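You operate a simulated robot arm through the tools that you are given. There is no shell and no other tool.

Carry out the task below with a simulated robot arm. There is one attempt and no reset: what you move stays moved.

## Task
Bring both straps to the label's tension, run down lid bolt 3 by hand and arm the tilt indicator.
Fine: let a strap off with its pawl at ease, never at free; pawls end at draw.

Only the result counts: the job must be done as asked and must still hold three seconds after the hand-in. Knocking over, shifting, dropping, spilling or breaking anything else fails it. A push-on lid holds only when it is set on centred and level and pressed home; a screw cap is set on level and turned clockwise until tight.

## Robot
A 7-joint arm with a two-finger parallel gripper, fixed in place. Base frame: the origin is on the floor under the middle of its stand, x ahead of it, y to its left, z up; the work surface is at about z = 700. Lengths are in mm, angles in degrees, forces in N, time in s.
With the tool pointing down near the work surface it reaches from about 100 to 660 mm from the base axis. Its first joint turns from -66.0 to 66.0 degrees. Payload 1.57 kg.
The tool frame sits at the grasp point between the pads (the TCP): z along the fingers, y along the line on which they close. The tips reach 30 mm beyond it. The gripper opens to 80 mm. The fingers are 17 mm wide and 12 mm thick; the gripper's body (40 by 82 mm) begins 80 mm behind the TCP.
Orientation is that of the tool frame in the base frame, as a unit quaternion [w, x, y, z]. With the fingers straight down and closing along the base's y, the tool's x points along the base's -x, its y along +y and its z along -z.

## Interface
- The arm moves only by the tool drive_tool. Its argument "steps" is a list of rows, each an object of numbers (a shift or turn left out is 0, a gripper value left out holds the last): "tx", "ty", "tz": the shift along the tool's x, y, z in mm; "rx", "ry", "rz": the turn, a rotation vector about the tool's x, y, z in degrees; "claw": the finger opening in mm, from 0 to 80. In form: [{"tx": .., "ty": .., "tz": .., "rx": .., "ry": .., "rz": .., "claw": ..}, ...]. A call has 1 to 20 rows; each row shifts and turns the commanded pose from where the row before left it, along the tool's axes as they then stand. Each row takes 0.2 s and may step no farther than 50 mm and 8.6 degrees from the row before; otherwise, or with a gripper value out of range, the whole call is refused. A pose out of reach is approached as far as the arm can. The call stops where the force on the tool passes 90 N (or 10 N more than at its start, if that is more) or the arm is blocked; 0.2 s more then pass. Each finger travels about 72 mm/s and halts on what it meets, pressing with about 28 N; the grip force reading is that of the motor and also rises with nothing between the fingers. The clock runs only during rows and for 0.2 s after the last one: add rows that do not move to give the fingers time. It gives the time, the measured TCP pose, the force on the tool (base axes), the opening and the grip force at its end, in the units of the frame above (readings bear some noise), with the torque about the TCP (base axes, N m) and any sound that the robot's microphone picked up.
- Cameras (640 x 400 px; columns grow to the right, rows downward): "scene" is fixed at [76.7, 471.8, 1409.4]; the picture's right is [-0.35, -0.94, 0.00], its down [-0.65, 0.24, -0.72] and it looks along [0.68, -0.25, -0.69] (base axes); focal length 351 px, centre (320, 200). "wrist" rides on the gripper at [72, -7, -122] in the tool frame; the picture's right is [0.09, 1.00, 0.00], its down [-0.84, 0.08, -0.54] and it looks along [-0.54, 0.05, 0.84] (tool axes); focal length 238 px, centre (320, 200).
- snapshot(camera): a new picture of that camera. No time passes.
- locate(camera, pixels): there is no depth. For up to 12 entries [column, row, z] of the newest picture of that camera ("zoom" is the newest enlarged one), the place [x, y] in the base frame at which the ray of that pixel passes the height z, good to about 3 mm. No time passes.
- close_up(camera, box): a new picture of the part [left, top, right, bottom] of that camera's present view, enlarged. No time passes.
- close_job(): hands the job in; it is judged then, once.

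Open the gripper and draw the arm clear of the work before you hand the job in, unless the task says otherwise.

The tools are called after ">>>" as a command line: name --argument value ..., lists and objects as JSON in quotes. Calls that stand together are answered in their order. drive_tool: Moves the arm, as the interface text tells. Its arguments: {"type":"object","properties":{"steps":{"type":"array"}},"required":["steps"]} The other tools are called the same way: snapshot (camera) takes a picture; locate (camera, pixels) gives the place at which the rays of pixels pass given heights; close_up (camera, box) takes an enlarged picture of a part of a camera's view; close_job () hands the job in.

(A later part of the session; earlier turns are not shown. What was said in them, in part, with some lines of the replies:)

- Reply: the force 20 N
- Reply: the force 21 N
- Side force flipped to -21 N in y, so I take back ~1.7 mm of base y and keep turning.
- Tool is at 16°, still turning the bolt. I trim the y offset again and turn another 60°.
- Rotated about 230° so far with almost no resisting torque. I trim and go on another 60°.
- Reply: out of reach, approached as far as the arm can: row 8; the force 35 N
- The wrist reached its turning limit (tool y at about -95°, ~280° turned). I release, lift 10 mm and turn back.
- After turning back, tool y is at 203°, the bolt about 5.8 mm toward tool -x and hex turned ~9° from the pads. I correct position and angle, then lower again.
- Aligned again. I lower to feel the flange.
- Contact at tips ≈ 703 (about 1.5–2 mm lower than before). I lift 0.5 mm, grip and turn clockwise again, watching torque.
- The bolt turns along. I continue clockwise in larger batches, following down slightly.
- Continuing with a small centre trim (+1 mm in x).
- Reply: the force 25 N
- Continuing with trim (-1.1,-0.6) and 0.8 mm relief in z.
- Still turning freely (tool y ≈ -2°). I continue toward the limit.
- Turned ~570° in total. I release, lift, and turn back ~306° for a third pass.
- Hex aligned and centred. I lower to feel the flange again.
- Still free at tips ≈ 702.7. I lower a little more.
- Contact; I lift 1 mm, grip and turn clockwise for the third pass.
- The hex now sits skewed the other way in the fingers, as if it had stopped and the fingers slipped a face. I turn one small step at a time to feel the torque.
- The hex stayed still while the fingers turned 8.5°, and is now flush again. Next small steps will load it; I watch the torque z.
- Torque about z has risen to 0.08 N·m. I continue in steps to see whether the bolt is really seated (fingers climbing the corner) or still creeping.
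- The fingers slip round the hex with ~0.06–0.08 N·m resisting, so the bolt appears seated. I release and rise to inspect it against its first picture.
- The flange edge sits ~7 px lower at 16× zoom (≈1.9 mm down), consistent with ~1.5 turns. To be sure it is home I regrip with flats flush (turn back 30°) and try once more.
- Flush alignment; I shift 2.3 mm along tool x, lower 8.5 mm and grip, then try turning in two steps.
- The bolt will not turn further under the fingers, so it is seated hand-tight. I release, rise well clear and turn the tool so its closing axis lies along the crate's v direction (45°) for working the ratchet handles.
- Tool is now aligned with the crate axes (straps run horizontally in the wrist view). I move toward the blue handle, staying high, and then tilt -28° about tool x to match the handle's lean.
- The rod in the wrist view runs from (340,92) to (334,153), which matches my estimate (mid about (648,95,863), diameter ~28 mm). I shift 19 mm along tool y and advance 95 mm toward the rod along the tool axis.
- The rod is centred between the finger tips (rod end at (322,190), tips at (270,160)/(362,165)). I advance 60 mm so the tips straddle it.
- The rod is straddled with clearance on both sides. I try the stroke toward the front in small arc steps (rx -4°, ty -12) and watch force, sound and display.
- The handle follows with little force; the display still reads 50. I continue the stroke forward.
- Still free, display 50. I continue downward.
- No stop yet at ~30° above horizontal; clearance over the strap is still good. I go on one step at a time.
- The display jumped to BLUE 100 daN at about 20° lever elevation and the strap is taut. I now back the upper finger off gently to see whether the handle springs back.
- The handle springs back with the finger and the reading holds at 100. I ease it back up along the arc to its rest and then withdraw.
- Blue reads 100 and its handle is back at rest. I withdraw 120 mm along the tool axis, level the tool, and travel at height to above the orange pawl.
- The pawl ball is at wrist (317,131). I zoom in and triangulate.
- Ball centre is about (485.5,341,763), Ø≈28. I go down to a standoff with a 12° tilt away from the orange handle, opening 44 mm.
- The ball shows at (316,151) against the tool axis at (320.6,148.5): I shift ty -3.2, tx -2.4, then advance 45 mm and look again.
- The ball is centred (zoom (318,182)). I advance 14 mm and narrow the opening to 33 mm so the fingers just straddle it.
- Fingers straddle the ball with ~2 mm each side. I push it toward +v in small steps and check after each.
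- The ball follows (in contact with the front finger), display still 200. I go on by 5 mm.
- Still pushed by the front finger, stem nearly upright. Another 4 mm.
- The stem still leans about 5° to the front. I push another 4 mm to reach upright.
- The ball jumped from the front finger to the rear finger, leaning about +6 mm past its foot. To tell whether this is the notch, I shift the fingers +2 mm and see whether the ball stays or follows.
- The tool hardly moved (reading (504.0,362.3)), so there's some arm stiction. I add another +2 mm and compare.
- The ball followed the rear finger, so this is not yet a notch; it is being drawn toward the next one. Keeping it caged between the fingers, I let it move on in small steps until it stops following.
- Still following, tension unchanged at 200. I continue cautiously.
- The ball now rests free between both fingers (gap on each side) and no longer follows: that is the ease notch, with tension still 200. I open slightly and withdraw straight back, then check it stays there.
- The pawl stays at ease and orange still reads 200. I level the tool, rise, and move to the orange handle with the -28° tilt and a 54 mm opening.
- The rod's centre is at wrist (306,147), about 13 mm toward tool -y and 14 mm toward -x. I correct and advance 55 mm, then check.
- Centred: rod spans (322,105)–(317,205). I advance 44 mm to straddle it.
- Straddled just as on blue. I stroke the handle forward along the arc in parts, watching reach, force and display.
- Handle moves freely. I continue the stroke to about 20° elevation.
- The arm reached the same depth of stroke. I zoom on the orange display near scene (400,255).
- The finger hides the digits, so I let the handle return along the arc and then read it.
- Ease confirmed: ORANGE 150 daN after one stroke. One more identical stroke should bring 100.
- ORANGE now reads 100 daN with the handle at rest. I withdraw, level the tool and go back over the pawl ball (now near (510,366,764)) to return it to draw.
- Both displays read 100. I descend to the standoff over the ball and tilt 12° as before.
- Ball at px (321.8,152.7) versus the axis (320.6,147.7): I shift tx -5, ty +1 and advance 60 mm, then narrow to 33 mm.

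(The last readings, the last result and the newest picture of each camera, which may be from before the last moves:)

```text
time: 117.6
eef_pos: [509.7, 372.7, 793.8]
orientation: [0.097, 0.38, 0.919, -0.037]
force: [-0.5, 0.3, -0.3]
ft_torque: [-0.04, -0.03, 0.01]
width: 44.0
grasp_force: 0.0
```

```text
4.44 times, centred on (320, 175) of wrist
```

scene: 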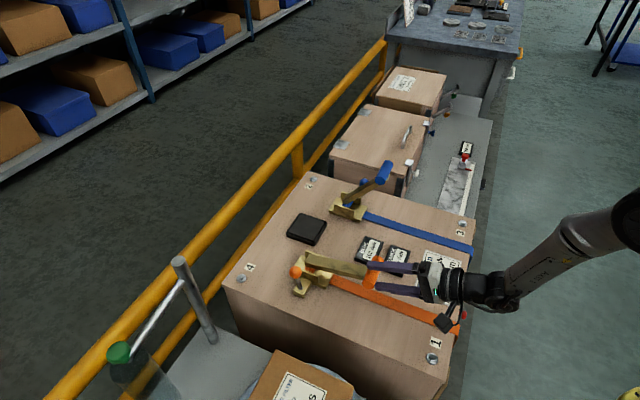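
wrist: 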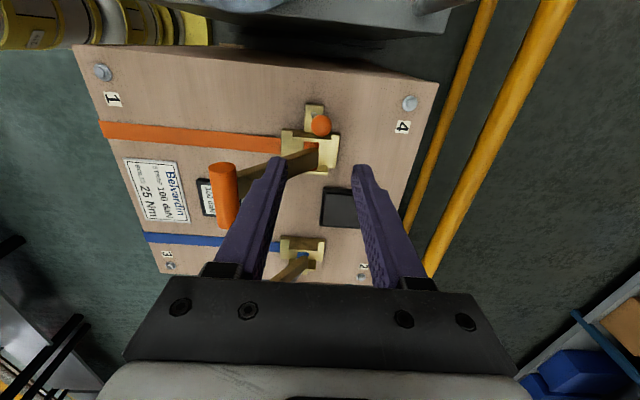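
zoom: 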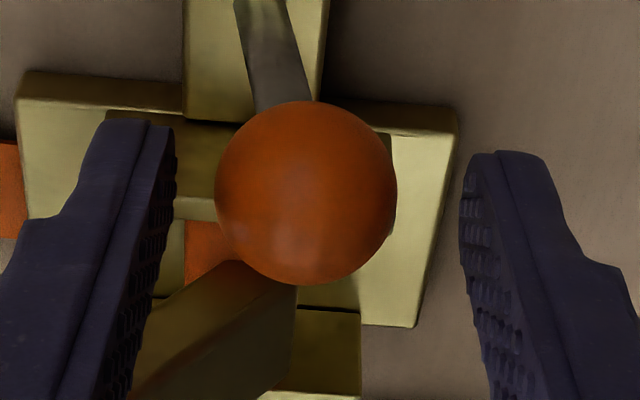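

Ball is ~2 mm left of centre; I shift ty -2, advance 15 mm and narrow to 34 mm.

>>> drive_tool --steps '[{"ty": -2}, {"tz": 8}, {"tz": 7}, {"claw": 34}, {}]'

>>> close_up --camera "wrist" --box '[260, 130, 380, 220]'

```text
time: 118.8
eef_pos: [510.1, 368.5, 778.3]
orientation: [0.096, 0.379, 0.92, -0.036]
force: [0.1, -0.6, -0.1]
ft_torque: [-0.01, 0.04, 0.0]
width: 34.0
grasp_force: 0.1
```

```text
4.44 times, centred on (320, 175) of wrist
```

zoom: 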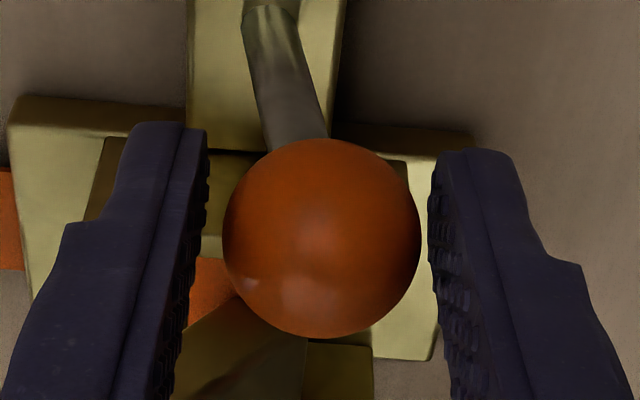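

Centred. I push the ball back toward the front (-v) in steps.

>>> drive_tool --steps '[{"ty": -5}, {"ty": -5}, {"ty": -5}, {"ty": -5, "tz": 0.5}, {}]'

>>> close_up --camera "wrist" --box '[260, 130, 380, 220]'

>>> close_up --camera "scene" --box '[280, 210, 430, 305]'

```text
time: 120.0
eef_pos: [497.3, 351.3, 779.4]
orientation: [0.096, 0.38, 0.919, -0.038]
force: [0.6, 0.1, 0.8]
ft_torque: [-0.02, 0.0, 0.0]
width: 34.1
grasp_force: 0.1
```

```text
4.44 times, centred on (320, 175) of wrist
```

zoom: 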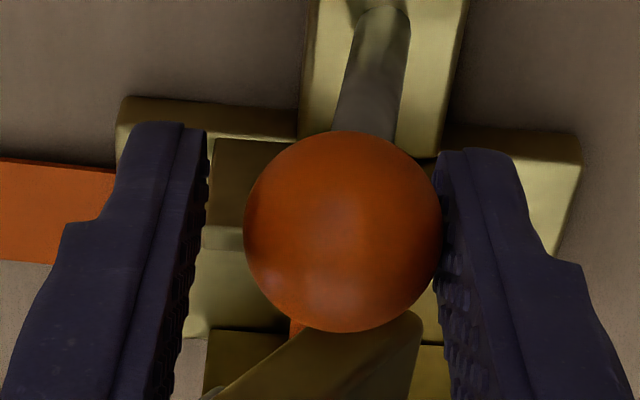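

```text
4.21 times, centred on (355, 258) of scene
```

zoom: 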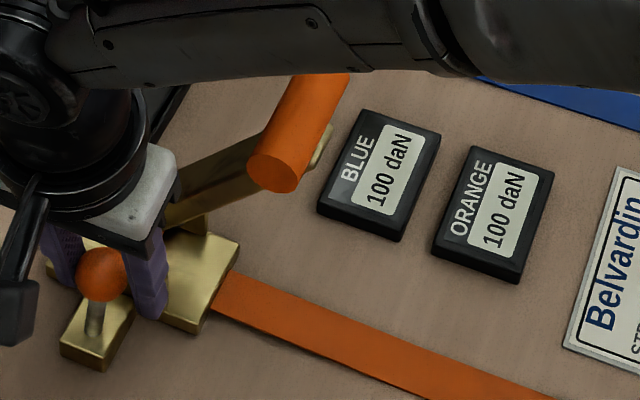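

The rear finger pushes the ball and it is just past upright. I continue toward draw.

>>> drive_tool --steps '[{"ty": -4, "tz": 0.8}, {"ty": -4, "tz": 0.8}, {}]'

>>> close_up --camera "wrist" --box '[260, 130, 380, 220]'

>>> drive_tool --steps '[{"ty": -4, "tz": 0.8}, {"ty": -3, "tz": 0.8}, {}]'

>>> close_up --camera "wrist" --box '[260, 130, 380, 220]'

>>> close_up --camera "scene" --box '[280, 210, 430, 305]'

```text
time: 120.8
eef_pos: [490.8, 345.6, 776.7]
orientation: [0.096, 0.38, 0.919, -0.038]
force: [-1.3, -1.0, 0.5]
ft_torque: [-0.05, 0.0, 0.0]
width: 35.6
grasp_force: 0.8
```

```text
4.44 times, centred on (320, 175) of wrist
```

zoom: 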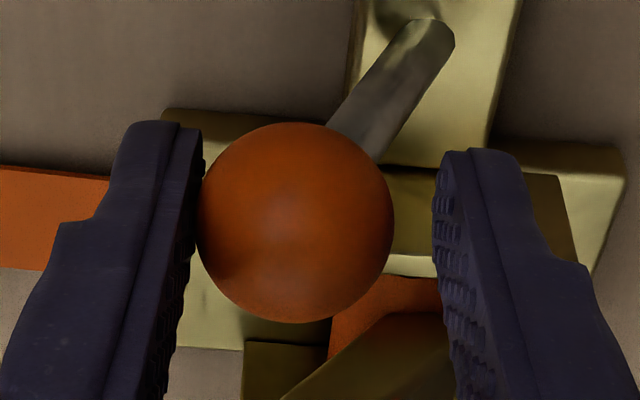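

```text
time: 121.6
eef_pos: [486.6, 338.9, 776.1]
orientation: [0.097, 0.38, 0.919, -0.037]
force: [0.6, -0.6, -0.1]
ft_torque: [0.03, 0.02, 0.02]
width: 34.2
grasp_force: 0.1
```

```text
4.44 times, centred on (320, 175) of wrist
```

zoom: 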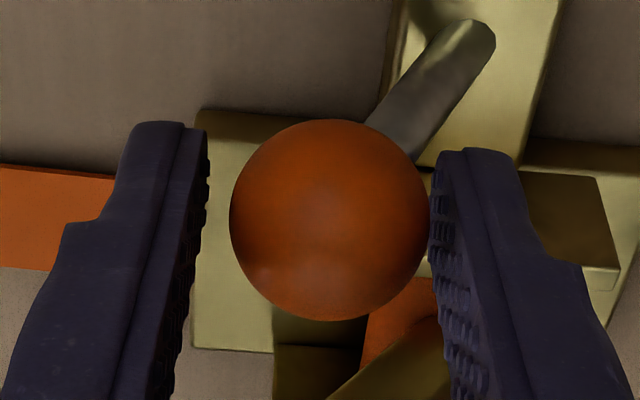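

```text
4.21 times, centred on (355, 258) of scene
```

zoom: 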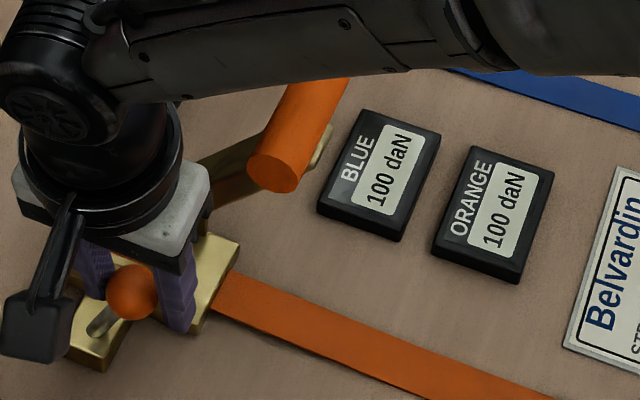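

The pawl's lean matches its original draw picture (foot-to-ball offset 140 vs 142 px), and both displays read 100. I open and withdraw.

>>> drive_tool --steps '[{"claw": 44}, {"tz": -20}, {"tz": -40}, {"tz": -40}, {"ry": 6, "tz": -30}, {"ry": 6, "tz": -30}, {}]'

>>> close_up --camera "scene" --box '[270, 170, 430, 310]'

>>> snapshot --camera "wrist"

```text
time: 123.2
eef_pos: [463.3, 360.6, 933.8]
orientation: [-0.002, 0.381, 0.924, 0.002]
force: [0.5, -0.6, 0.5]
ft_torque: [0.0, 0.03, 0.0]
width: 43.8
grasp_force: 0.0
```

```text
2.86 times, centred on (350, 240) of scene
```

zoom: 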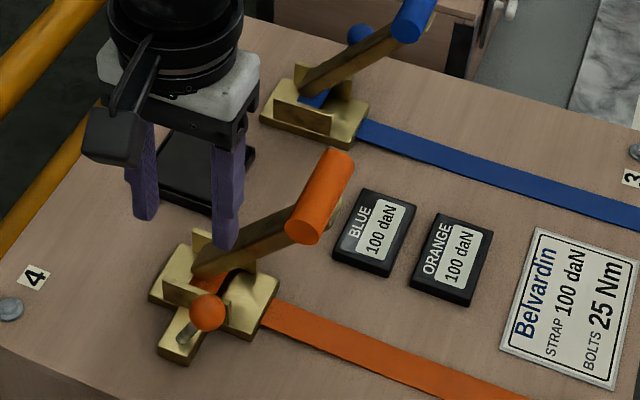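

```text
taken
```

wrist: 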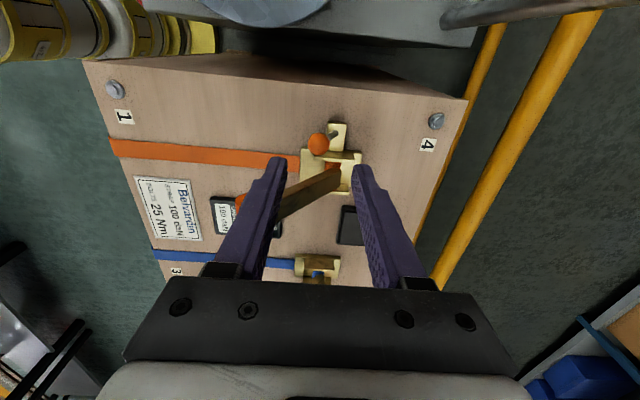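

Both straps read 100 daN with pawls at draw. Next is the tilt indicator on the crate's front face near (363,-20,592); I travel at height to in front of it and turn the tool so the camera faces that side.

>>> drive_tool --steps '[{"tx": -19.9, "ty": -41.2}, {"tx": -19.9, "ty": -41.2}, {"tx": -19.9, "ty": -41.2}, {"tx": -19.9, "ty": -41.2}, {"tx": -19.9, "ty": -41.2}, {"tx": -19.9, "ty": -41.2}, {"tx": -19.9, "ty": -41.2}, {"tx": -19.9, "ty": -41.2}, {"tx": -19.9, "ty": -41.2}, {"tx": -19.9, "ty": -41.2}, {}]'

>>> drive_tool --steps '[{"rz": -8.2}, {"rz": -8.2}, {"rz": -8.2}, {"rz": -8.2}, {"rz": -8.2}, {"rz": -8.2}, {"rz": -8.2}, {"rz": -8.2}, {"rz": -8.2}, {"rz": -8.2}, {"rz": -8}, {"ry": -7.5}, {"ry": -7.5}, {"ry": -7.5}, {"ry": -7.5}, {}]'

>>> snapshot --camera "wrist"

>>> snapshot --camera "scene"

```text
time: 125.6
eef_pos: [314.0, -70.7, 929.5]
orientation: [-0.001, 0.381, 0.924, 0.002]
force: [0.0, -1.4, -0.3]
ft_torque: [0.01, -0.01, 0.0]
width: 43.9
grasp_force: 0.1
```

```text
time: 129.0
eef_pos: [312.6, -71.3, 931.1]
orientation: [0.241, -0.37, 0.892, 0.1]
force: [-0.9, 0.1, 0.2]
ft_torque: [0.01, -0.01, 0.02]
width: 43.9
grasp_force: 0.1
```

```text
taken
```

wrist: 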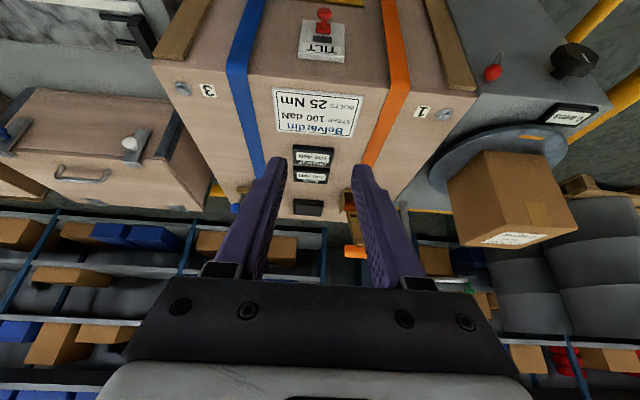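

```text
taken
```

scene: 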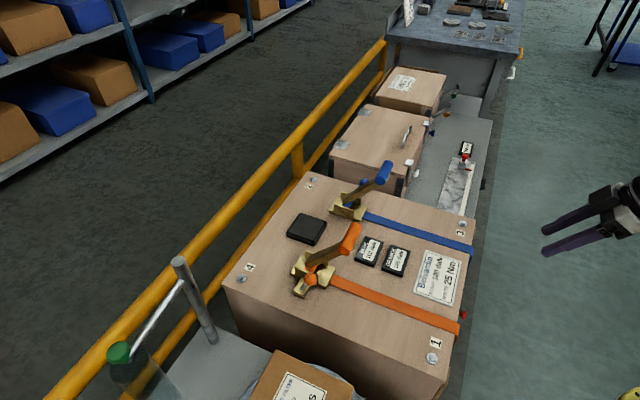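

The front plate labelled TILT shows at wrist (322,40). I zoom in on it.

>>> close_up --camera "wrist" --box '[285, 0, 365, 70]'

>>> close_up --camera "wrist" --box '[250, 70, 400, 220]'

```text
5.71 times, centred on (325, 35) of wrist
```

zoom: 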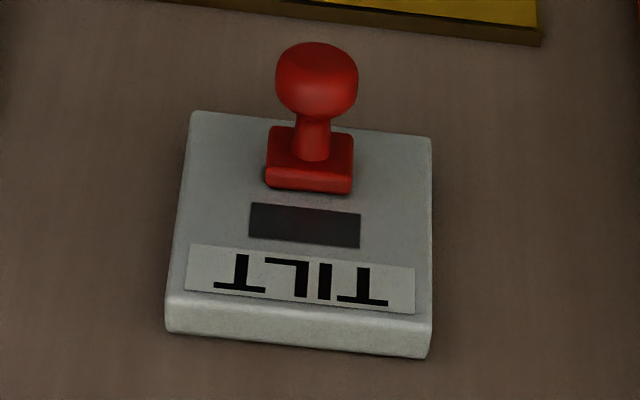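

```text
2.67 times, centred on (325, 145) of wrist
```

zoom: 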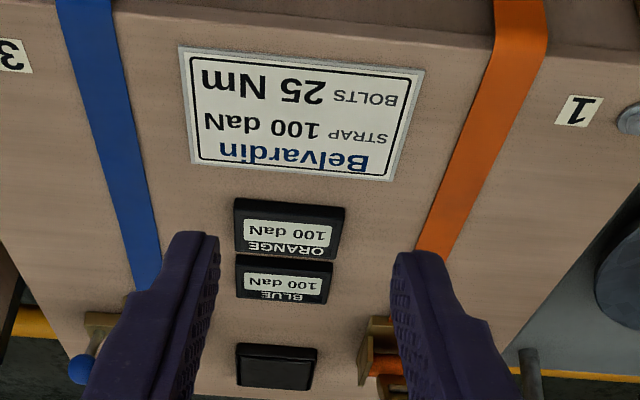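

The plate shows TILT, a dark window, and a red mushroom knob on a red foot at the plate's lower part. I go lower and back a little for a frontal view before touching it.

>>> drive_tool --steps '[{"tx": 25, "tz": 27.2}, {"tx": 25, "tz": 27.2}, {"tx": 25, "tz": 27.2}, {"tx": 25, "tz": 27.2}, {"tx": 25, "tz": 27.2}, {"ry": -8}, {"ry": -8}, {}]'

>>> snapshot --camera "wrist"

>>> snapshot --camera "scene"

```text
time: 130.8
eef_pos: [285.8, -98.8, 747.8]
orientation: [0.363, -0.353, 0.849, 0.152]
force: [-0.1, -0.1, 0.1]
ft_torque: [0.03, -0.03, 0.01]
width: 43.9
grasp_force: 0.0
```

```text
taken
```

wrist: 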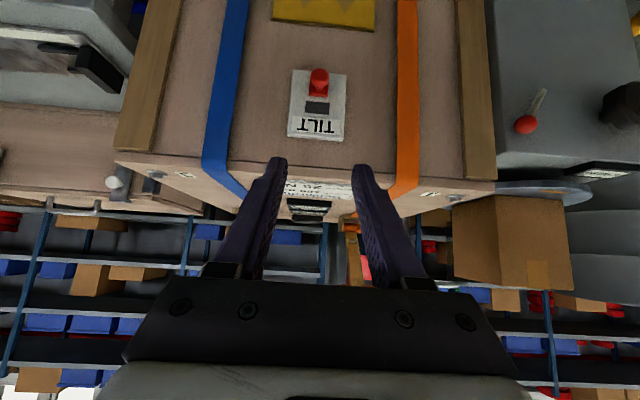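

```text
taken
```

scene: 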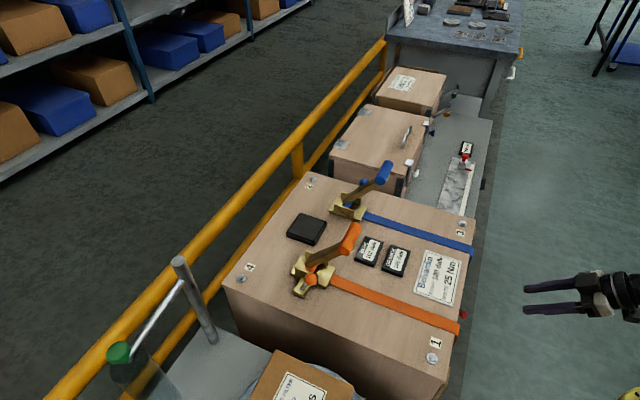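

Now the plate is seen almost frontally at (318,105). I zoom in closely.

>>> close_up --camera "wrist" --box '[283, 62, 353, 142]'

>>> close_up --camera "wrist" --box '[250, 0, 400, 80]'

```text
5.00 times, centred on (318, 102) of wrist
```

zoom: 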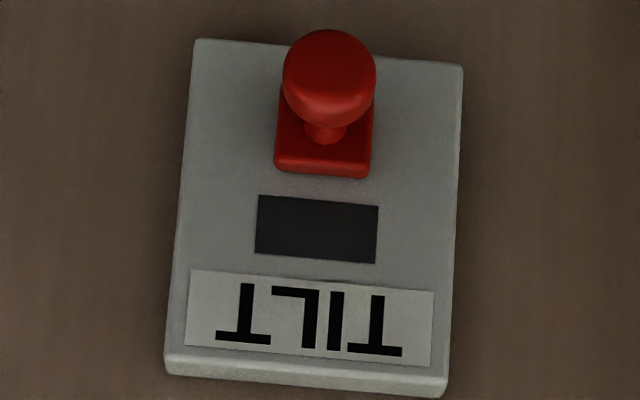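

```text
4.27 times, centred on (325, 40) of wrist
```

zoom: 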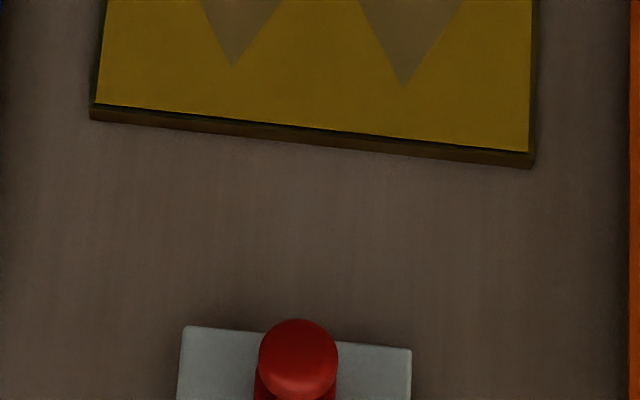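

The knob head is at wrist (319.6,77.6), about 22 mm across. I triangulate it with the scene view (464,315).

>>> locate --camera "wrist" --pixels '[[319.6, 77.6, 580], [319.6, 77.6, 590], [319.6, 77.6, 600], [319.6, 94, 590], [319.6, 94, 600], [316, 140, 620], [316, 140, 640]]'

>>> close_up --camera "scene" --box '[450, 295, 480, 335]'

>>> locate --camera "scene" --pixels '[[464, 315, 580], [464, 315, 590], [464, 315, 600], [464, 315, 610]]'

```text
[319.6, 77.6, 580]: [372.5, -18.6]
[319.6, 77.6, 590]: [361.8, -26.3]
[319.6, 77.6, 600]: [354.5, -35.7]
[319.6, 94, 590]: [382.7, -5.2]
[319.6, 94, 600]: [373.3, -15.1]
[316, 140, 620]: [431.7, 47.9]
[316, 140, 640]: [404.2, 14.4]
```

```text
10.00 times, centred on (465, 315) of scene
```

zoom: 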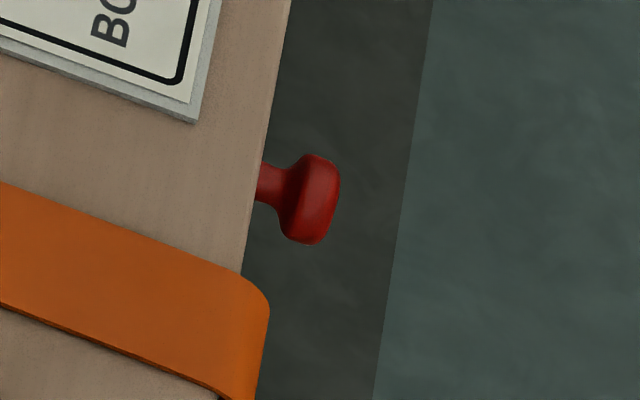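

```text
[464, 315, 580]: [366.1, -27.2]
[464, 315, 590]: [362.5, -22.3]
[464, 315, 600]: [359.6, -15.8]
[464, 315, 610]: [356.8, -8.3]
```

Head centre ≈ (363.5,-24,588). I align with it and approach along the tool axis, stopping 45 mm short for a check.

>>> drive_tool --steps '[{"tx": 40, "ty": -2}, {"tz": 45}, {"tz": 45}, {"tz": 42}, {}]'

>>> snapshot --camera "wrist"

>>> snapshot --camera "scene"

```text
time: 132.0
eef_pos: [333.9, -52.3, 628.8]
orientation: [0.36, -0.353, 0.85, 0.153]
force: [0.1, 0.0, -0.3]
ft_torque: [0.01, 0.01, 0.0]
width: 44.1
grasp_force: 0.1
```

```text
taken
```

wrist: 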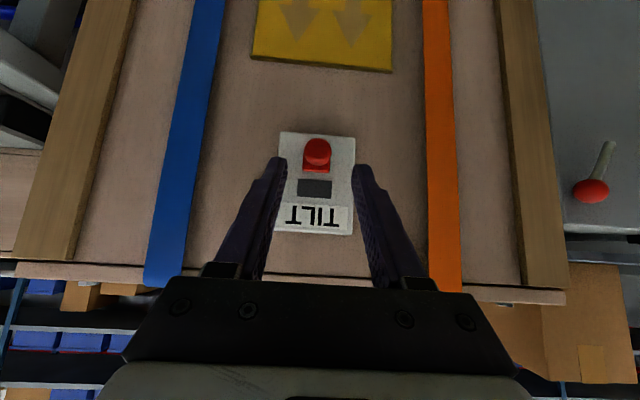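

```text
taken
```

scene: 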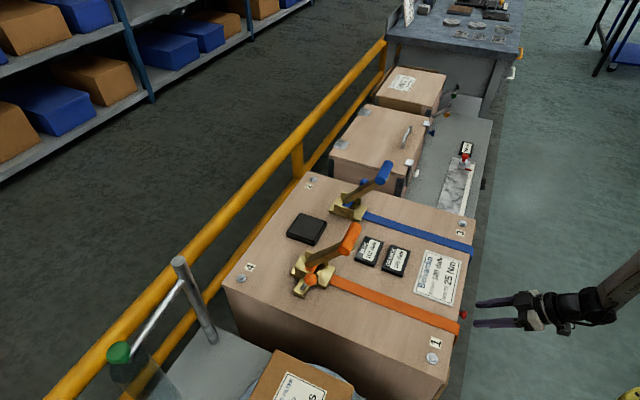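

The knob head appears at (317,150) vs. expected axis point (320.6,155). I zoom to fine-tune before the final approach.

>>> close_up --camera "wrist" --box '[270, 120, 370, 200]'

```text
5.00 times, centred on (320, 160) of wrist
```

zoom: 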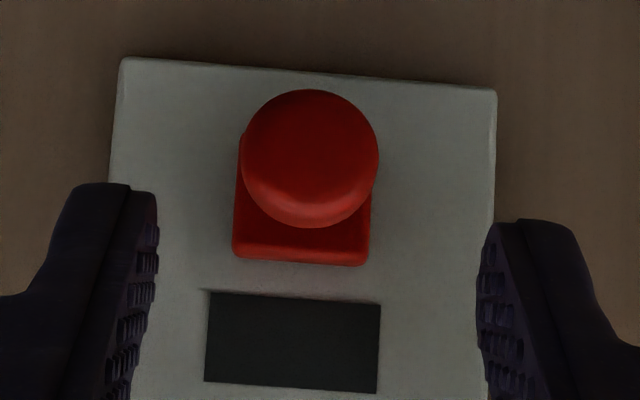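

Head centre px (318.4,151.6). I shift tx +3, ty -1.5 and advance 46 mm to put the head between the pads.

>>> drive_tool --steps '[{"tx": 3, "ty": -1.5}, {"tz": 20}, {"tz": 15}, {"tz": 10}, {}]'

>>> close_up --camera "wrist" --box '[260, 130, 380, 220]'

>>> close_up --camera "scene" --box '[430, 270, 530, 350]'

```text
time: 133.2
eef_pos: [355.3, -30.4, 596.8]
orientation: [0.362, -0.351, 0.85, 0.152]
force: [-0.2, -0.9, 0.7]
ft_torque: [0.0, 0.02, 0.0]
width: 43.9
grasp_force: 0.1
```

```text
4.44 times, centred on (320, 175) of wrist
```

zoom: 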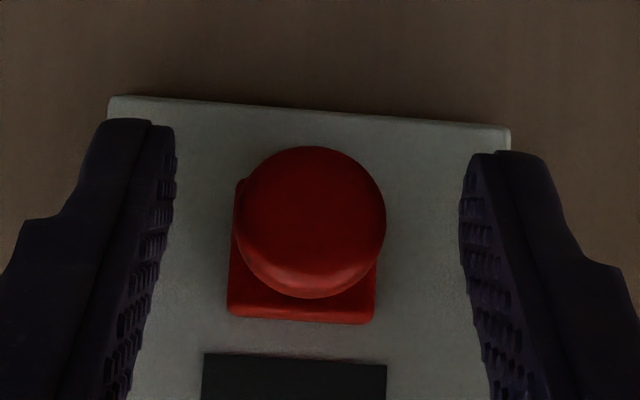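

```text
5.00 times, centred on (480, 310) of scene
```

zoom: 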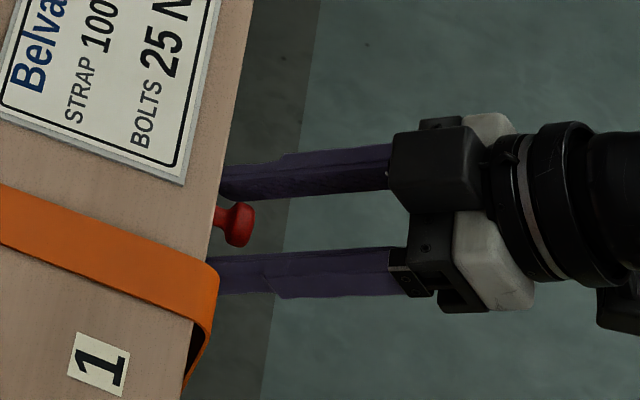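

The head is between the pads. I close on it gently.

>>> drive_tool --steps '[{"ty": -1, "claw": 30}, {"claw": 10}, {"claw": 10}, {}]'

>>> close_up --camera "wrist" --box '[260, 130, 380, 220]'

>>> close_up --camera "scene" --box '[430, 270, 530, 350]'

```text
time: 134.2
eef_pos: [356.9, -32.1, 597.4]
orientation: [0.362, -0.353, 0.849, 0.152]
force: [1.2, -0.3, -0.5]
ft_torque: [0.02, -0.01, -0.01]
width: 20.5
grasp_force: 33.5
```

```text
4.44 times, centred on (320, 175) of wrist
```

zoom: 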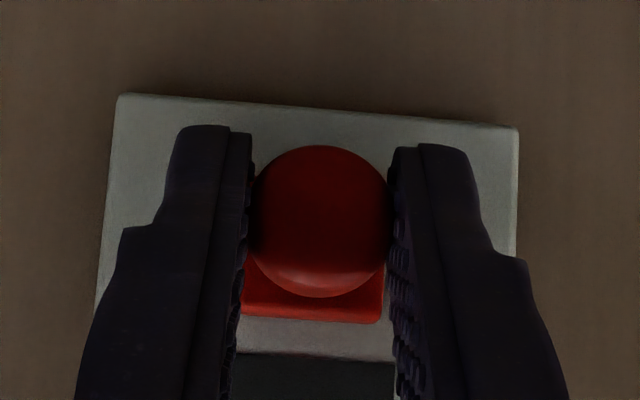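

```text
5.00 times, centred on (480, 310) of scene
```

zoom: 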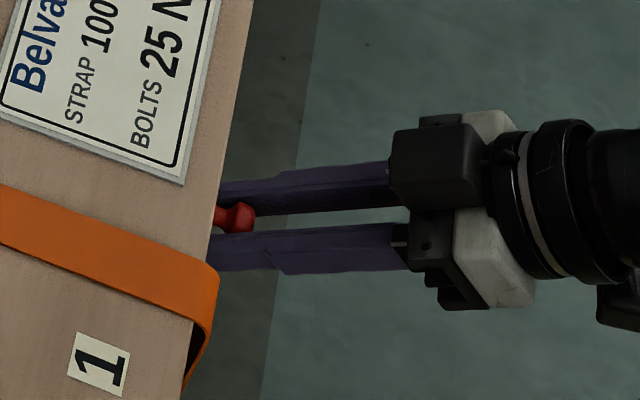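

The head is gripped at 20.5 mm. I probe by pulling straight out (-v) 3 mm and read the force.

>>> drive_tool --steps '[{"tx": 1.04, "tz": -1.08}, {"tx": 1.04, "tz": -1.08}, {}]'

>>> close_up --camera "wrist" --box '[260, 130, 380, 220]'

```text
time: 135.0
eef_pos: [357.1, -33.4, 597.5]
orientation: [0.364, -0.352, 0.849, 0.152]
force: [21.8, 24.1, -3.0]
ft_torque: [0.23, -0.18, 0.02]
width: 20.2
grasp_force: 34.3
```

```text
4.44 times, centred on (320, 175) of wrist
```

zoom: 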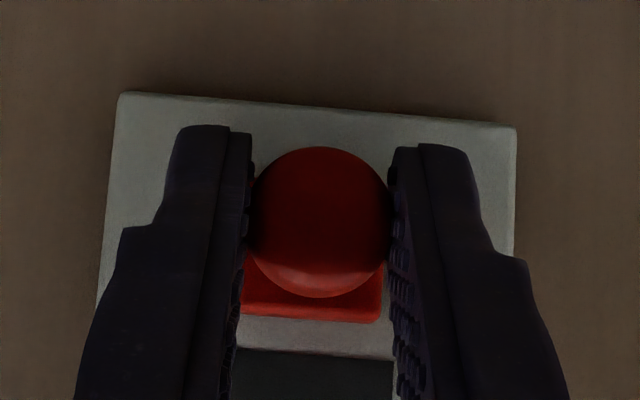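

Pulling is met with ~32 N and no movement. I relax that and probe sliding it up the plate (+z) by 3 mm.

>>> drive_tool --steps '[{"tx": -1.04, "tz": 1.08}, {"tx": -1.04, "tz": 1.08}, {}]'

>>> drive_tool --steps '[{"tx": -1.08, "tz": -1.04}, {"tx": -1.08, "tz": -1.04}, {}]'

>>> close_up --camera "wrist" --box '[260, 130, 380, 220]'

```text
time: 135.8
eef_pos: [356.2, -32.9, 596.8]
orientation: [0.36, -0.352, 0.851, 0.151]
force: [-2.8, -6.4, 1.0]
ft_torque: [0.17, -0.2, -0.07]
width: 19.8
grasp_force: 33.9
```

```text
time: 136.6
eef_pos: [357.8, -32.8, 597.8]
orientation: [0.359, -0.351, 0.852, 0.151]
force: [-9.5, -19.4, -14.0]
ft_torque: [-0.09, 0.08, -0.15]
width: 20.2
grasp_force: 34.3
```

```text
4.44 times, centred on (320, 175) of wrist
```

zoom: 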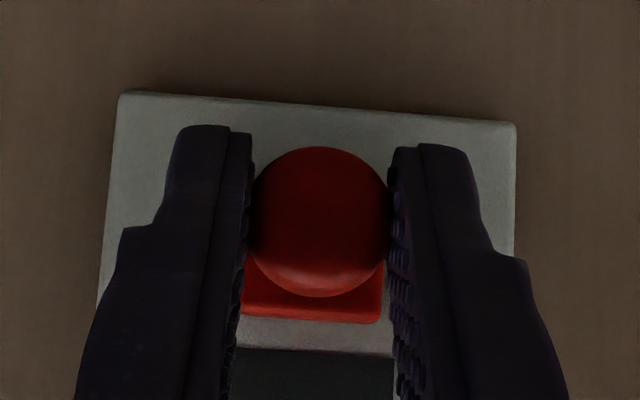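

Resistance is only ~14 N in z and the foot seems to have shifted slightly toward the window. I push up another 4 mm.

>>> drive_tool --steps '[{"tx": -1.44, "tz": -1.39}, {"tx": -1.44, "tz": -1.39}, {}]'

>>> close_up --camera "wrist" --box '[260, 130, 380, 220]'

```text
time: 137.4
eef_pos: [355.6, -32.2, 600.6]
orientation: [0.358, -0.352, 0.852, 0.15]
force: [3.0, -7.2, -32.6]
ft_torque: [-0.45, 0.4, -0.1]
width: 20.5
grasp_force: 33.9
```

```text
4.44 times, centred on (320, 175) of wrist
```

zoom: 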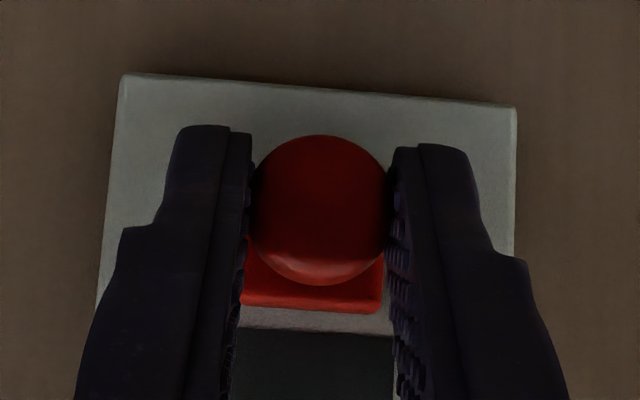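

The foot-to-window gap shrank from 32 to 20 px (~2 mm), so it does slide upward against a stiff resistance, while the fingers slip somewhat. I hold for a moment to see whether it creeps.

>>> drive_tool --steps '[{}, {}, {}, {}]'

>>> close_up --camera "wrist" --box '[260, 130, 380, 220]'

```text
time: 138.4
eef_pos: [357.5, -32.0, 601.9]
orientation: [0.358, -0.352, 0.851, 0.15]
force: [0.7, -4.8, -30.8]
ft_torque: [-0.41, 0.39, -0.05]
width: 20.5
grasp_force: 34.2
```

```text
4.44 times, centred on (320, 175) of wrist
```

zoom: 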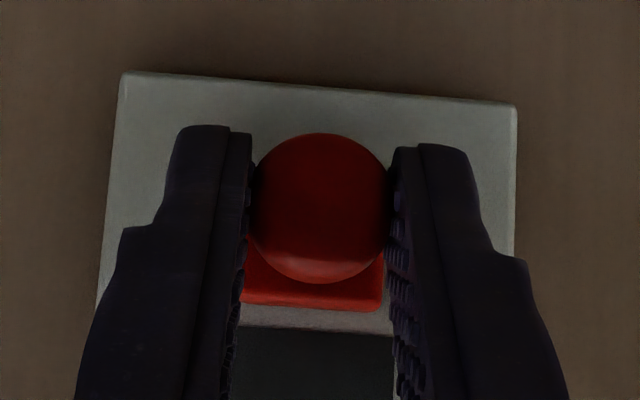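

Gap now ~18 px with ~31 N held. To learn the free direction I try the opposite way, easing back down 9 mm in steps.

>>> drive_tool --steps '[{"tx": 1.44, "tz": 1.39}, {"tx": 1.44, "tz": 1.39}, {"tx": 0.72, "tz": 0.7}, {}]'

>>> close_up --camera "wrist" --box '[260, 130, 380, 220]'

>>> drive_tool --steps '[{"tx": 1.44, "tz": 1.39}, {"tx": 1.44, "tz": 1.39}, {}]'

>>> close_up --camera "wrist" --box '[260, 130, 380, 220]'

```text
time: 139.4
eef_pos: [357.2, -32.3, 598.6]
orientation: [0.359, -0.352, 0.851, 0.151]
force: [-23.2, -13.9, 0.6]
ft_torque: [-0.19, 0.31, 0.12]
width: 20.4
grasp_force: 33.5
```

```text
4.44 times, centred on (320, 175) of wrist
```

zoom: 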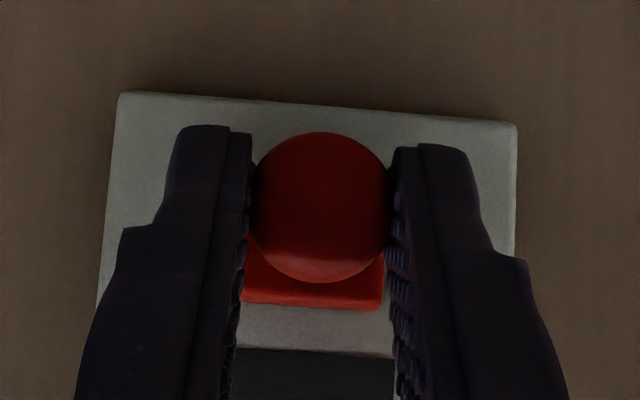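

```text
time: 140.2
eef_pos: [356.5, -32.5, 593.4]
orientation: [0.36, -0.352, 0.851, 0.152]
force: [-24.8, -10.4, 0.5]
ft_torque: [-0.1, 0.28, 0.17]
width: 20.2
grasp_force: 33.8
```

```text
4.44 times, centred on (320, 175) of wrist
```

zoom: 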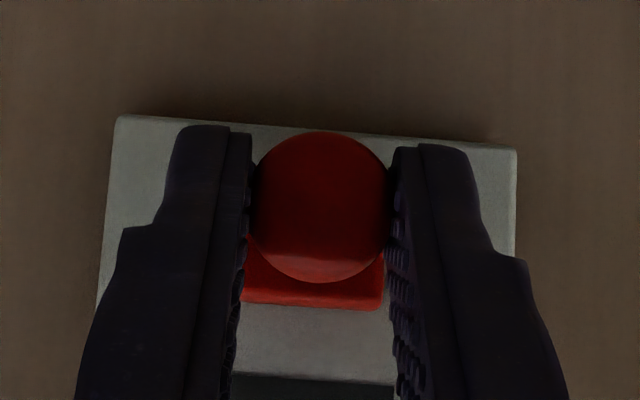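

Downward is free: the gap grew from 38 to 65 px with no z force, so the slide is armed by drawing it down. I relieve the press on the plate (2 mm out) and continue down.

>>> drive_tool --steps '[{"tx": 1.39, "tz": -1.44}, {"tx": 1.44, "tz": 1.39}, {"tx": 1.44, "tz": 1.39}, {"tx": 1.44, "tz": 1.39}, {}]'

>>> close_up --camera "wrist" --box '[260, 130, 380, 220]'

>>> snapshot --camera "wrist"

```text
time: 141.4
eef_pos: [357.8, -32.1, 588.8]
orientation: [0.362, -0.352, 0.85, 0.152]
force: [-11.5, 9.9, -0.6]
ft_torque: [0.27, 0.04, 0.19]
width: 20.2
grasp_force: 34.0
```

```text
4.44 times, centred on (320, 175) of wrist
```

zoom: 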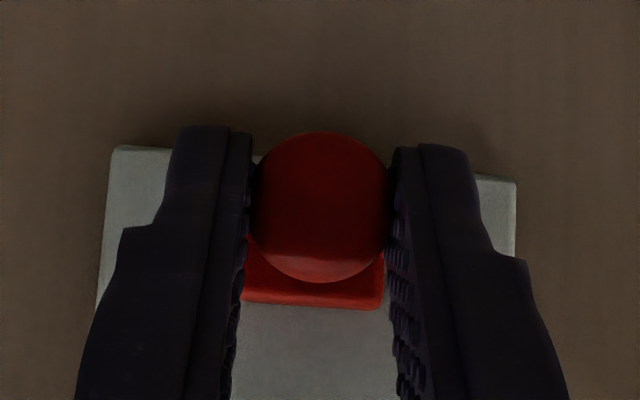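

```text
taken
```

wrist: 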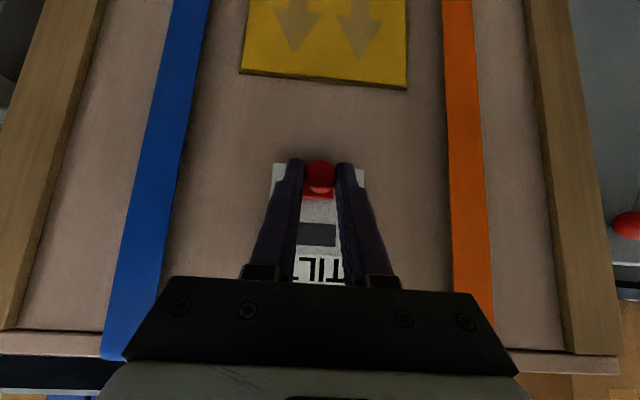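

Sliding freely; window at (317,235) is still dark. I trim sideways 1.3 mm and go on down.

>>> drive_tool --steps '[{"ty": 1.3}, {"tx": 1.44, "tz": 1.39}, {"tx": 1.44, "tz": 1.39}, {"tx": 1.44, "tz": 1.39}, {}]'

>>> close_up --camera "wrist" --box '[250, 140, 390, 290]'

```text
time: 142.6
eef_pos: [356.9, -33.1, 584.2]
orientation: [0.364, -0.352, 0.849, 0.153]
force: [2.6, 19.7, -0.9]
ft_torque: [0.36, -0.14, 0.12]
width: 20.3
grasp_force: 33.9
```

```text
2.67 times, centred on (320, 215) of wrist
```

zoom: 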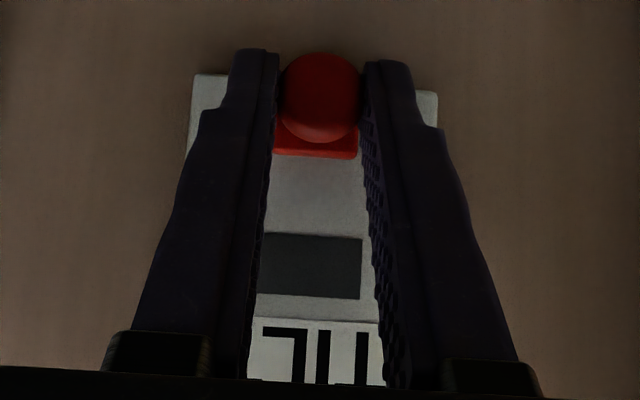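

The slider has moved about 15 mm and still moves freely with no stop yet. I trim and continue.

>>> drive_tool --steps '[{"ty": 1, "tx": -0.7, "tz": 0.7}, {"tx": 1.44, "tz": 1.39}, {"tx": 1.44, "tz": 1.39}, {"tx": 1.44, "tz": 1.39}, {}]'

>>> close_up --camera "wrist" --box '[250, 140, 390, 290]'

```text
time: 143.8
eef_pos: [355.9, -32.2, 576.8]
orientation: [0.36, -0.351, 0.851, 0.151]
force: [-11.8, -10.6, -0.1]
ft_torque: [-0.2, 0.27, 0.0]
width: 20.3
grasp_force: 33.6
```

```text
2.67 times, centred on (320, 215) of wrist
```

zoom: 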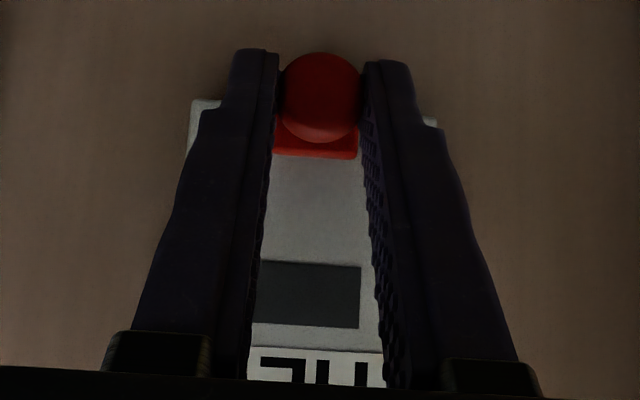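

Still sliding; the tab is now near the plate's lower edge and the window still dark. I continue 4 mm at a time.

>>> drive_tool --steps '[{"tx": 1.44, "tz": 1.39}, {"tx": 1.44, "tz": 1.39}, {}]'

>>> close_up --camera "wrist" --box '[250, 140, 390, 290]'

```text
time: 144.6
eef_pos: [356.4, -32.7, 572.6]
orientation: [0.361, -0.351, 0.851, 0.151]
force: [-9.5, -17.2, -1.2]
ft_torque: [-0.23, 0.17, -0.09]
width: 20.4
grasp_force: 34.4
```

```text
2.67 times, centred on (320, 215) of wrist
```

zoom: 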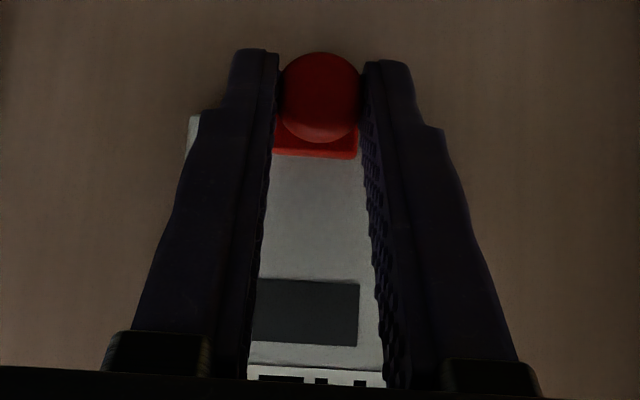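

Force z still near zero. I relieve 1.5 mm outward and continue downward.

>>> drive_tool --steps '[{"tx": 1.04, "tz": -1.08}, {"tx": 1.44, "tz": 1.39}, {"tx": 1.44, "tz": 1.39}, {}]'

>>> close_up --camera "wrist" --box '[250, 140, 390, 290]'

>>> snapshot --camera "scene"

```text
time: 145.6
eef_pos: [357.3, -31.6, 569.9]
orientation: [0.363, -0.353, 0.848, 0.153]
force: [10.8, 4.5, -1.8]
ft_torque: [0.17, -0.28, -0.04]
width: 20.0
grasp_force: 34.2
```

```text
2.67 times, centred on (320, 215) of wrist
```

zoom: 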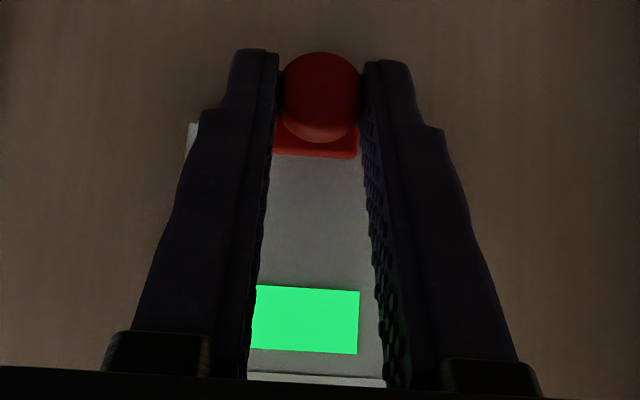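

```text
taken
```

scene: 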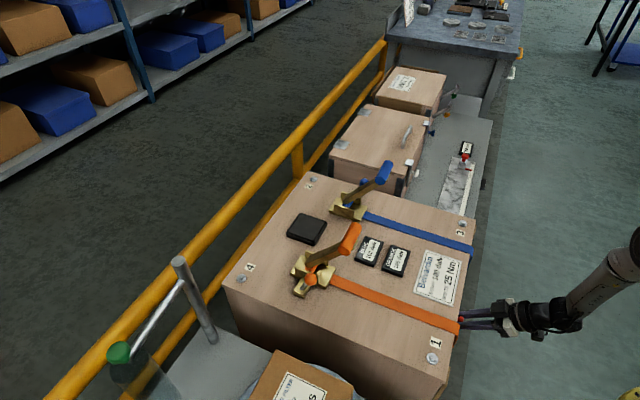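

The window turned green: armed. I nudge 1.5 mm further for margin while watching the force, then release.

>>> drive_tool --steps '[{"tx": 1.08, "tz": 1.04}, {}]'

>>> close_up --camera "wrist" --box '[250, 140, 390, 290]'

```text
time: 146.2
eef_pos: [357.0, -32.2, 567.3]
orientation: [0.363, -0.352, 0.849, 0.151]
force: [15.4, 7.9, -1.8]
ft_torque: [0.22, -0.34, -0.08]
width: 20.2
grasp_force: 33.9
```

```text
2.67 times, centred on (320, 215) of wrist
```

zoom: 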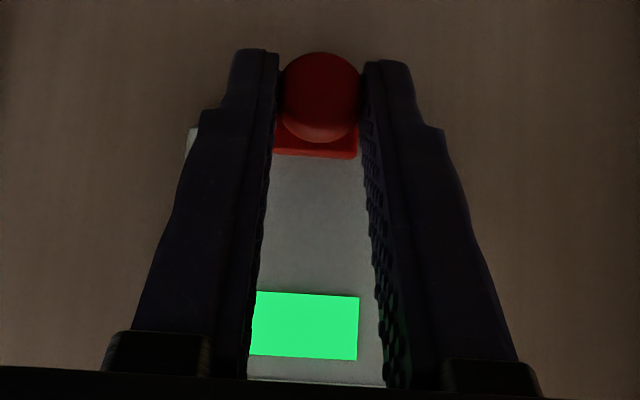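

Still green. I relieve the outward pull (1.2 mm) and open the fingers only a few millimetres to see that the knob stays.

>>> drive_tool --steps '[{"tx": -0.83, "tz": 0.86}, {"claw": 26}, {}]'

>>> close_up --camera "wrist" --box '[250, 140, 390, 290]'

```text
time: 147.0
eef_pos: [355.9, -30.9, 568.1]
orientation: [0.36, -0.353, 0.85, 0.154]
force: [-0.3, -0.5, 0.7]
ft_torque: [0.0, -0.01, -0.01]
width: 26.9
grasp_force: 0.7
```

```text
2.67 times, centred on (320, 215) of wrist
```

zoom: 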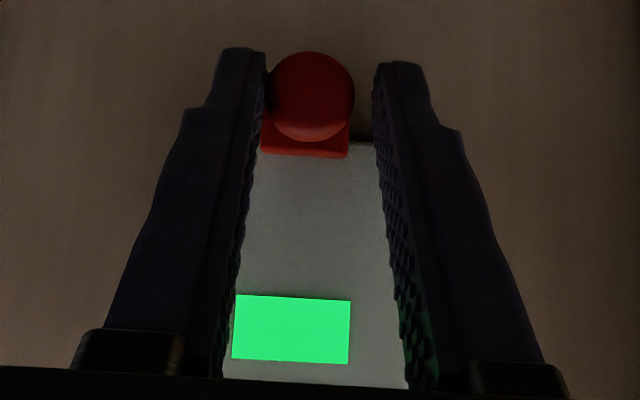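

The knob stays and the window remains green. I open fully to 44 mm and back straight out along the tool axis.

>>> drive_tool --steps '[{"claw": 46}, {"claw": 46}, {"tz": -20}, {"tz": -35}, {"tz": -45}, {"tz": -45}, {}]'

>>> snapshot --camera "wrist"

>>> snapshot --camera "scene"

```text
time: 148.6
eef_pos: [284.1, -106.5, 669.7]
orientation: [0.362, -0.352, 0.849, 0.152]
force: [-0.5, 0.5, -0.3]
ft_torque: [0.02, -0.01, 0.0]
width: 46.0
grasp_force: 0.0
out of reach, approached as far as the arm can: row 4
```

```text
taken
```

wrist: 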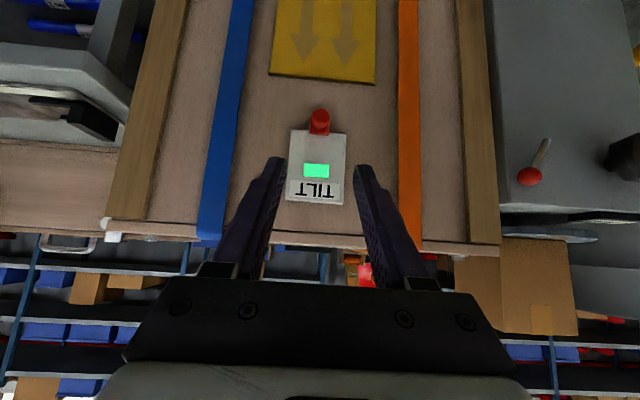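

```text
taken
```

scene: 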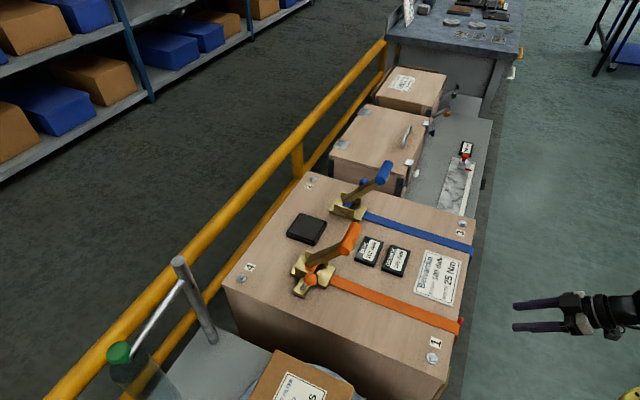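

Indicator is armed (green at (317,170)) and the arm is clear. I double-check bolt 3 against bolts 1, 2 and 4, and the displays and pawls.

>>> close_up --camera "scene" --box '[456, 217, 472, 228]'

>>> close_up --camera "scene" --box '[303, 172, 319, 183]'

>>> close_up --camera "scene" --box '[234, 273, 250, 284]'

>>> close_up --camera "scene" --box '[424, 352, 440, 363]'

>>> close_up --camera "scene" --box '[270, 150, 430, 310]'

```text
16.00 times, centred on (464, 222) of scene
```

zoom: 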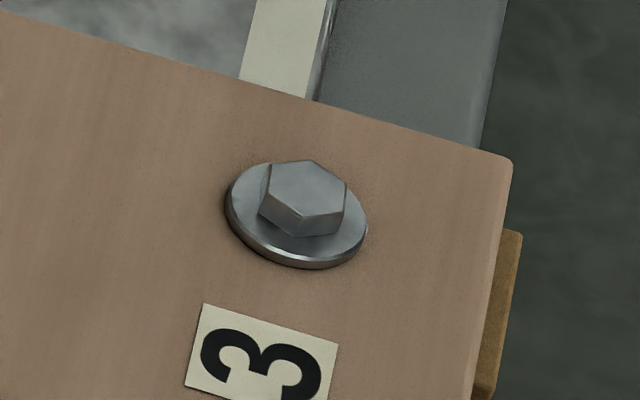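

```text
16.00 times, centred on (311, 178) of scene
```

zoom: 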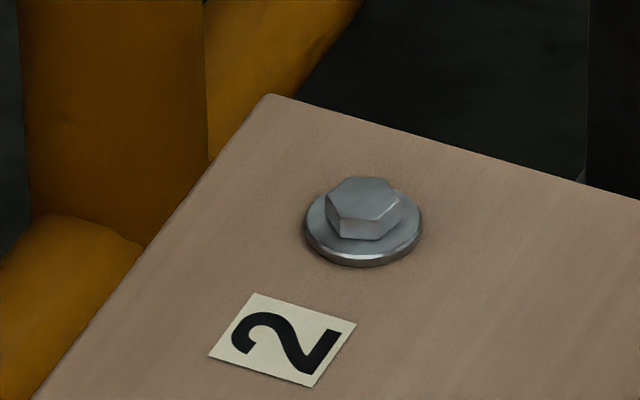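

```text
16.00 times, centred on (242, 278) of scene
```

zoom: 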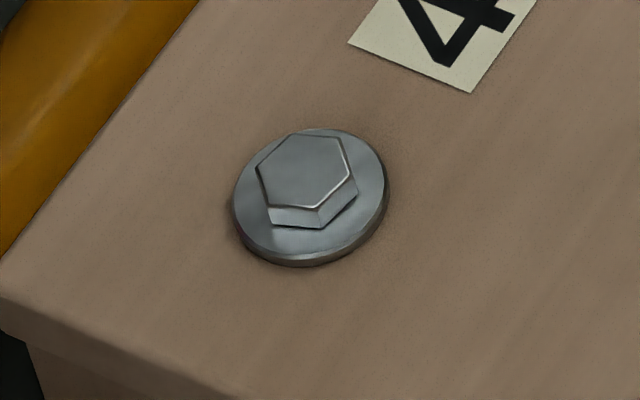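

```text
16.00 times, centred on (432, 358) of scene
```

zoom: 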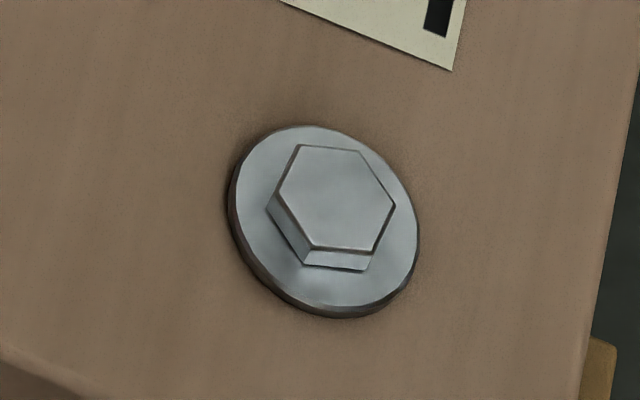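

```text
2.50 times, centred on (350, 230) of scene
```

zoom: 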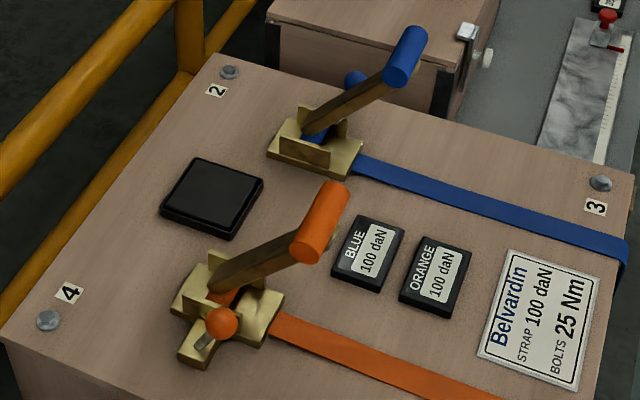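

Bolt 3's flange sits like its neighbours (35 px above the label corner versus 45 px at the start), both displays read 100 daN, pawls lean at draw, handles at rest. I open the gripper and raise the arm clear.

>>> drive_tool --steps '[{"tx": -28.8, "tz": -27.8, "claw": 80}, {"tx": -28.8, "tz": -27.8}, {"tx": -28.8, "tz": -27.8}, {"tx": -28.8, "tz": -27.8}, {"tx": -28.8, "tz": -27.8}, {"tx": -28.8, "tz": -27.8}, {"tx": -28.8, "tz": -27.8}, {}, {}]'

>>> snapshot --camera "wrist"

>>> snapshot --camera "scene"

```text
time: 150.6
eef_pos: [283.7, -110.4, 951.2]
orientation: [0.361, -0.353, 0.85, 0.152]
force: [0.3, -0.8, -0.4]
ft_torque: [-0.01, 0.03, 0.03]
width: 80.1
grasp_force: 0.1
```

```text
taken
```

wrist: 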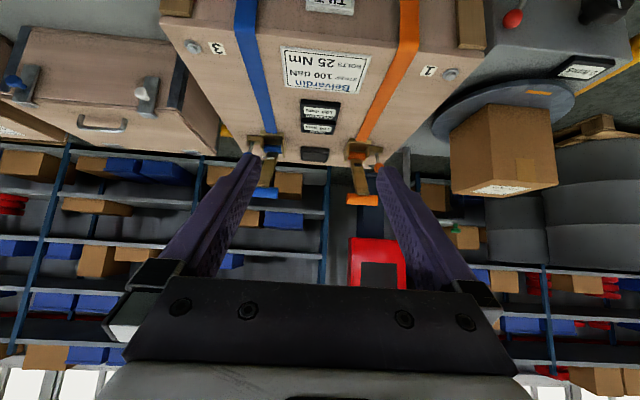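

```text
taken
```

scene: 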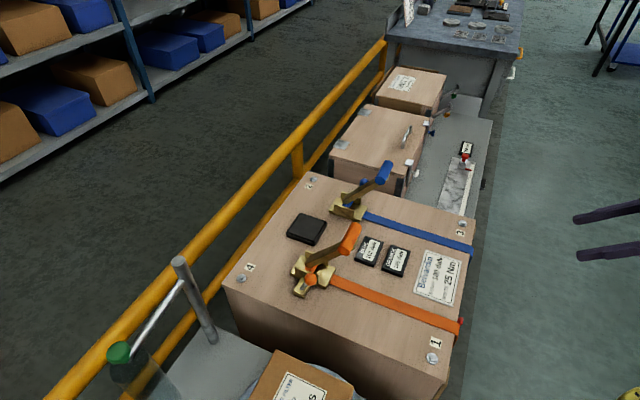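

Everything checks out: both straps at 100 daN, pawls at draw, bolt 3 seated, TILT window green, gripper open and clear. I hand in the job.

>>> close_job

```text
The job is handed in.
```

The job is handed in and everything you asked for is done. I don't have the verdict from the judging yet.

- **Straps:** both displays read 100 daN, matching the label. I drew blue up from 50 with one handle stroke. I let orange off from 200 in two strokes with its pawl at ease.
- **Pawls:** both are at draw. The orange pawl never went to free, and I never moved the blue one.
- **Lid bolt 3:** run down by hand until it stopped turning and the fingers only slipped round the head. It dropped about 2 mm and its flange now sits like the other three bolts. I could only apply finger torque, far below the label's 25 Nm.
- **Tilt indicator:** armed. The slide was drawn down until the window turned green, and it was still green after I let go.

I ended with the gripper open and the arm drawn back clear of the crate. I saw nothing else moved.
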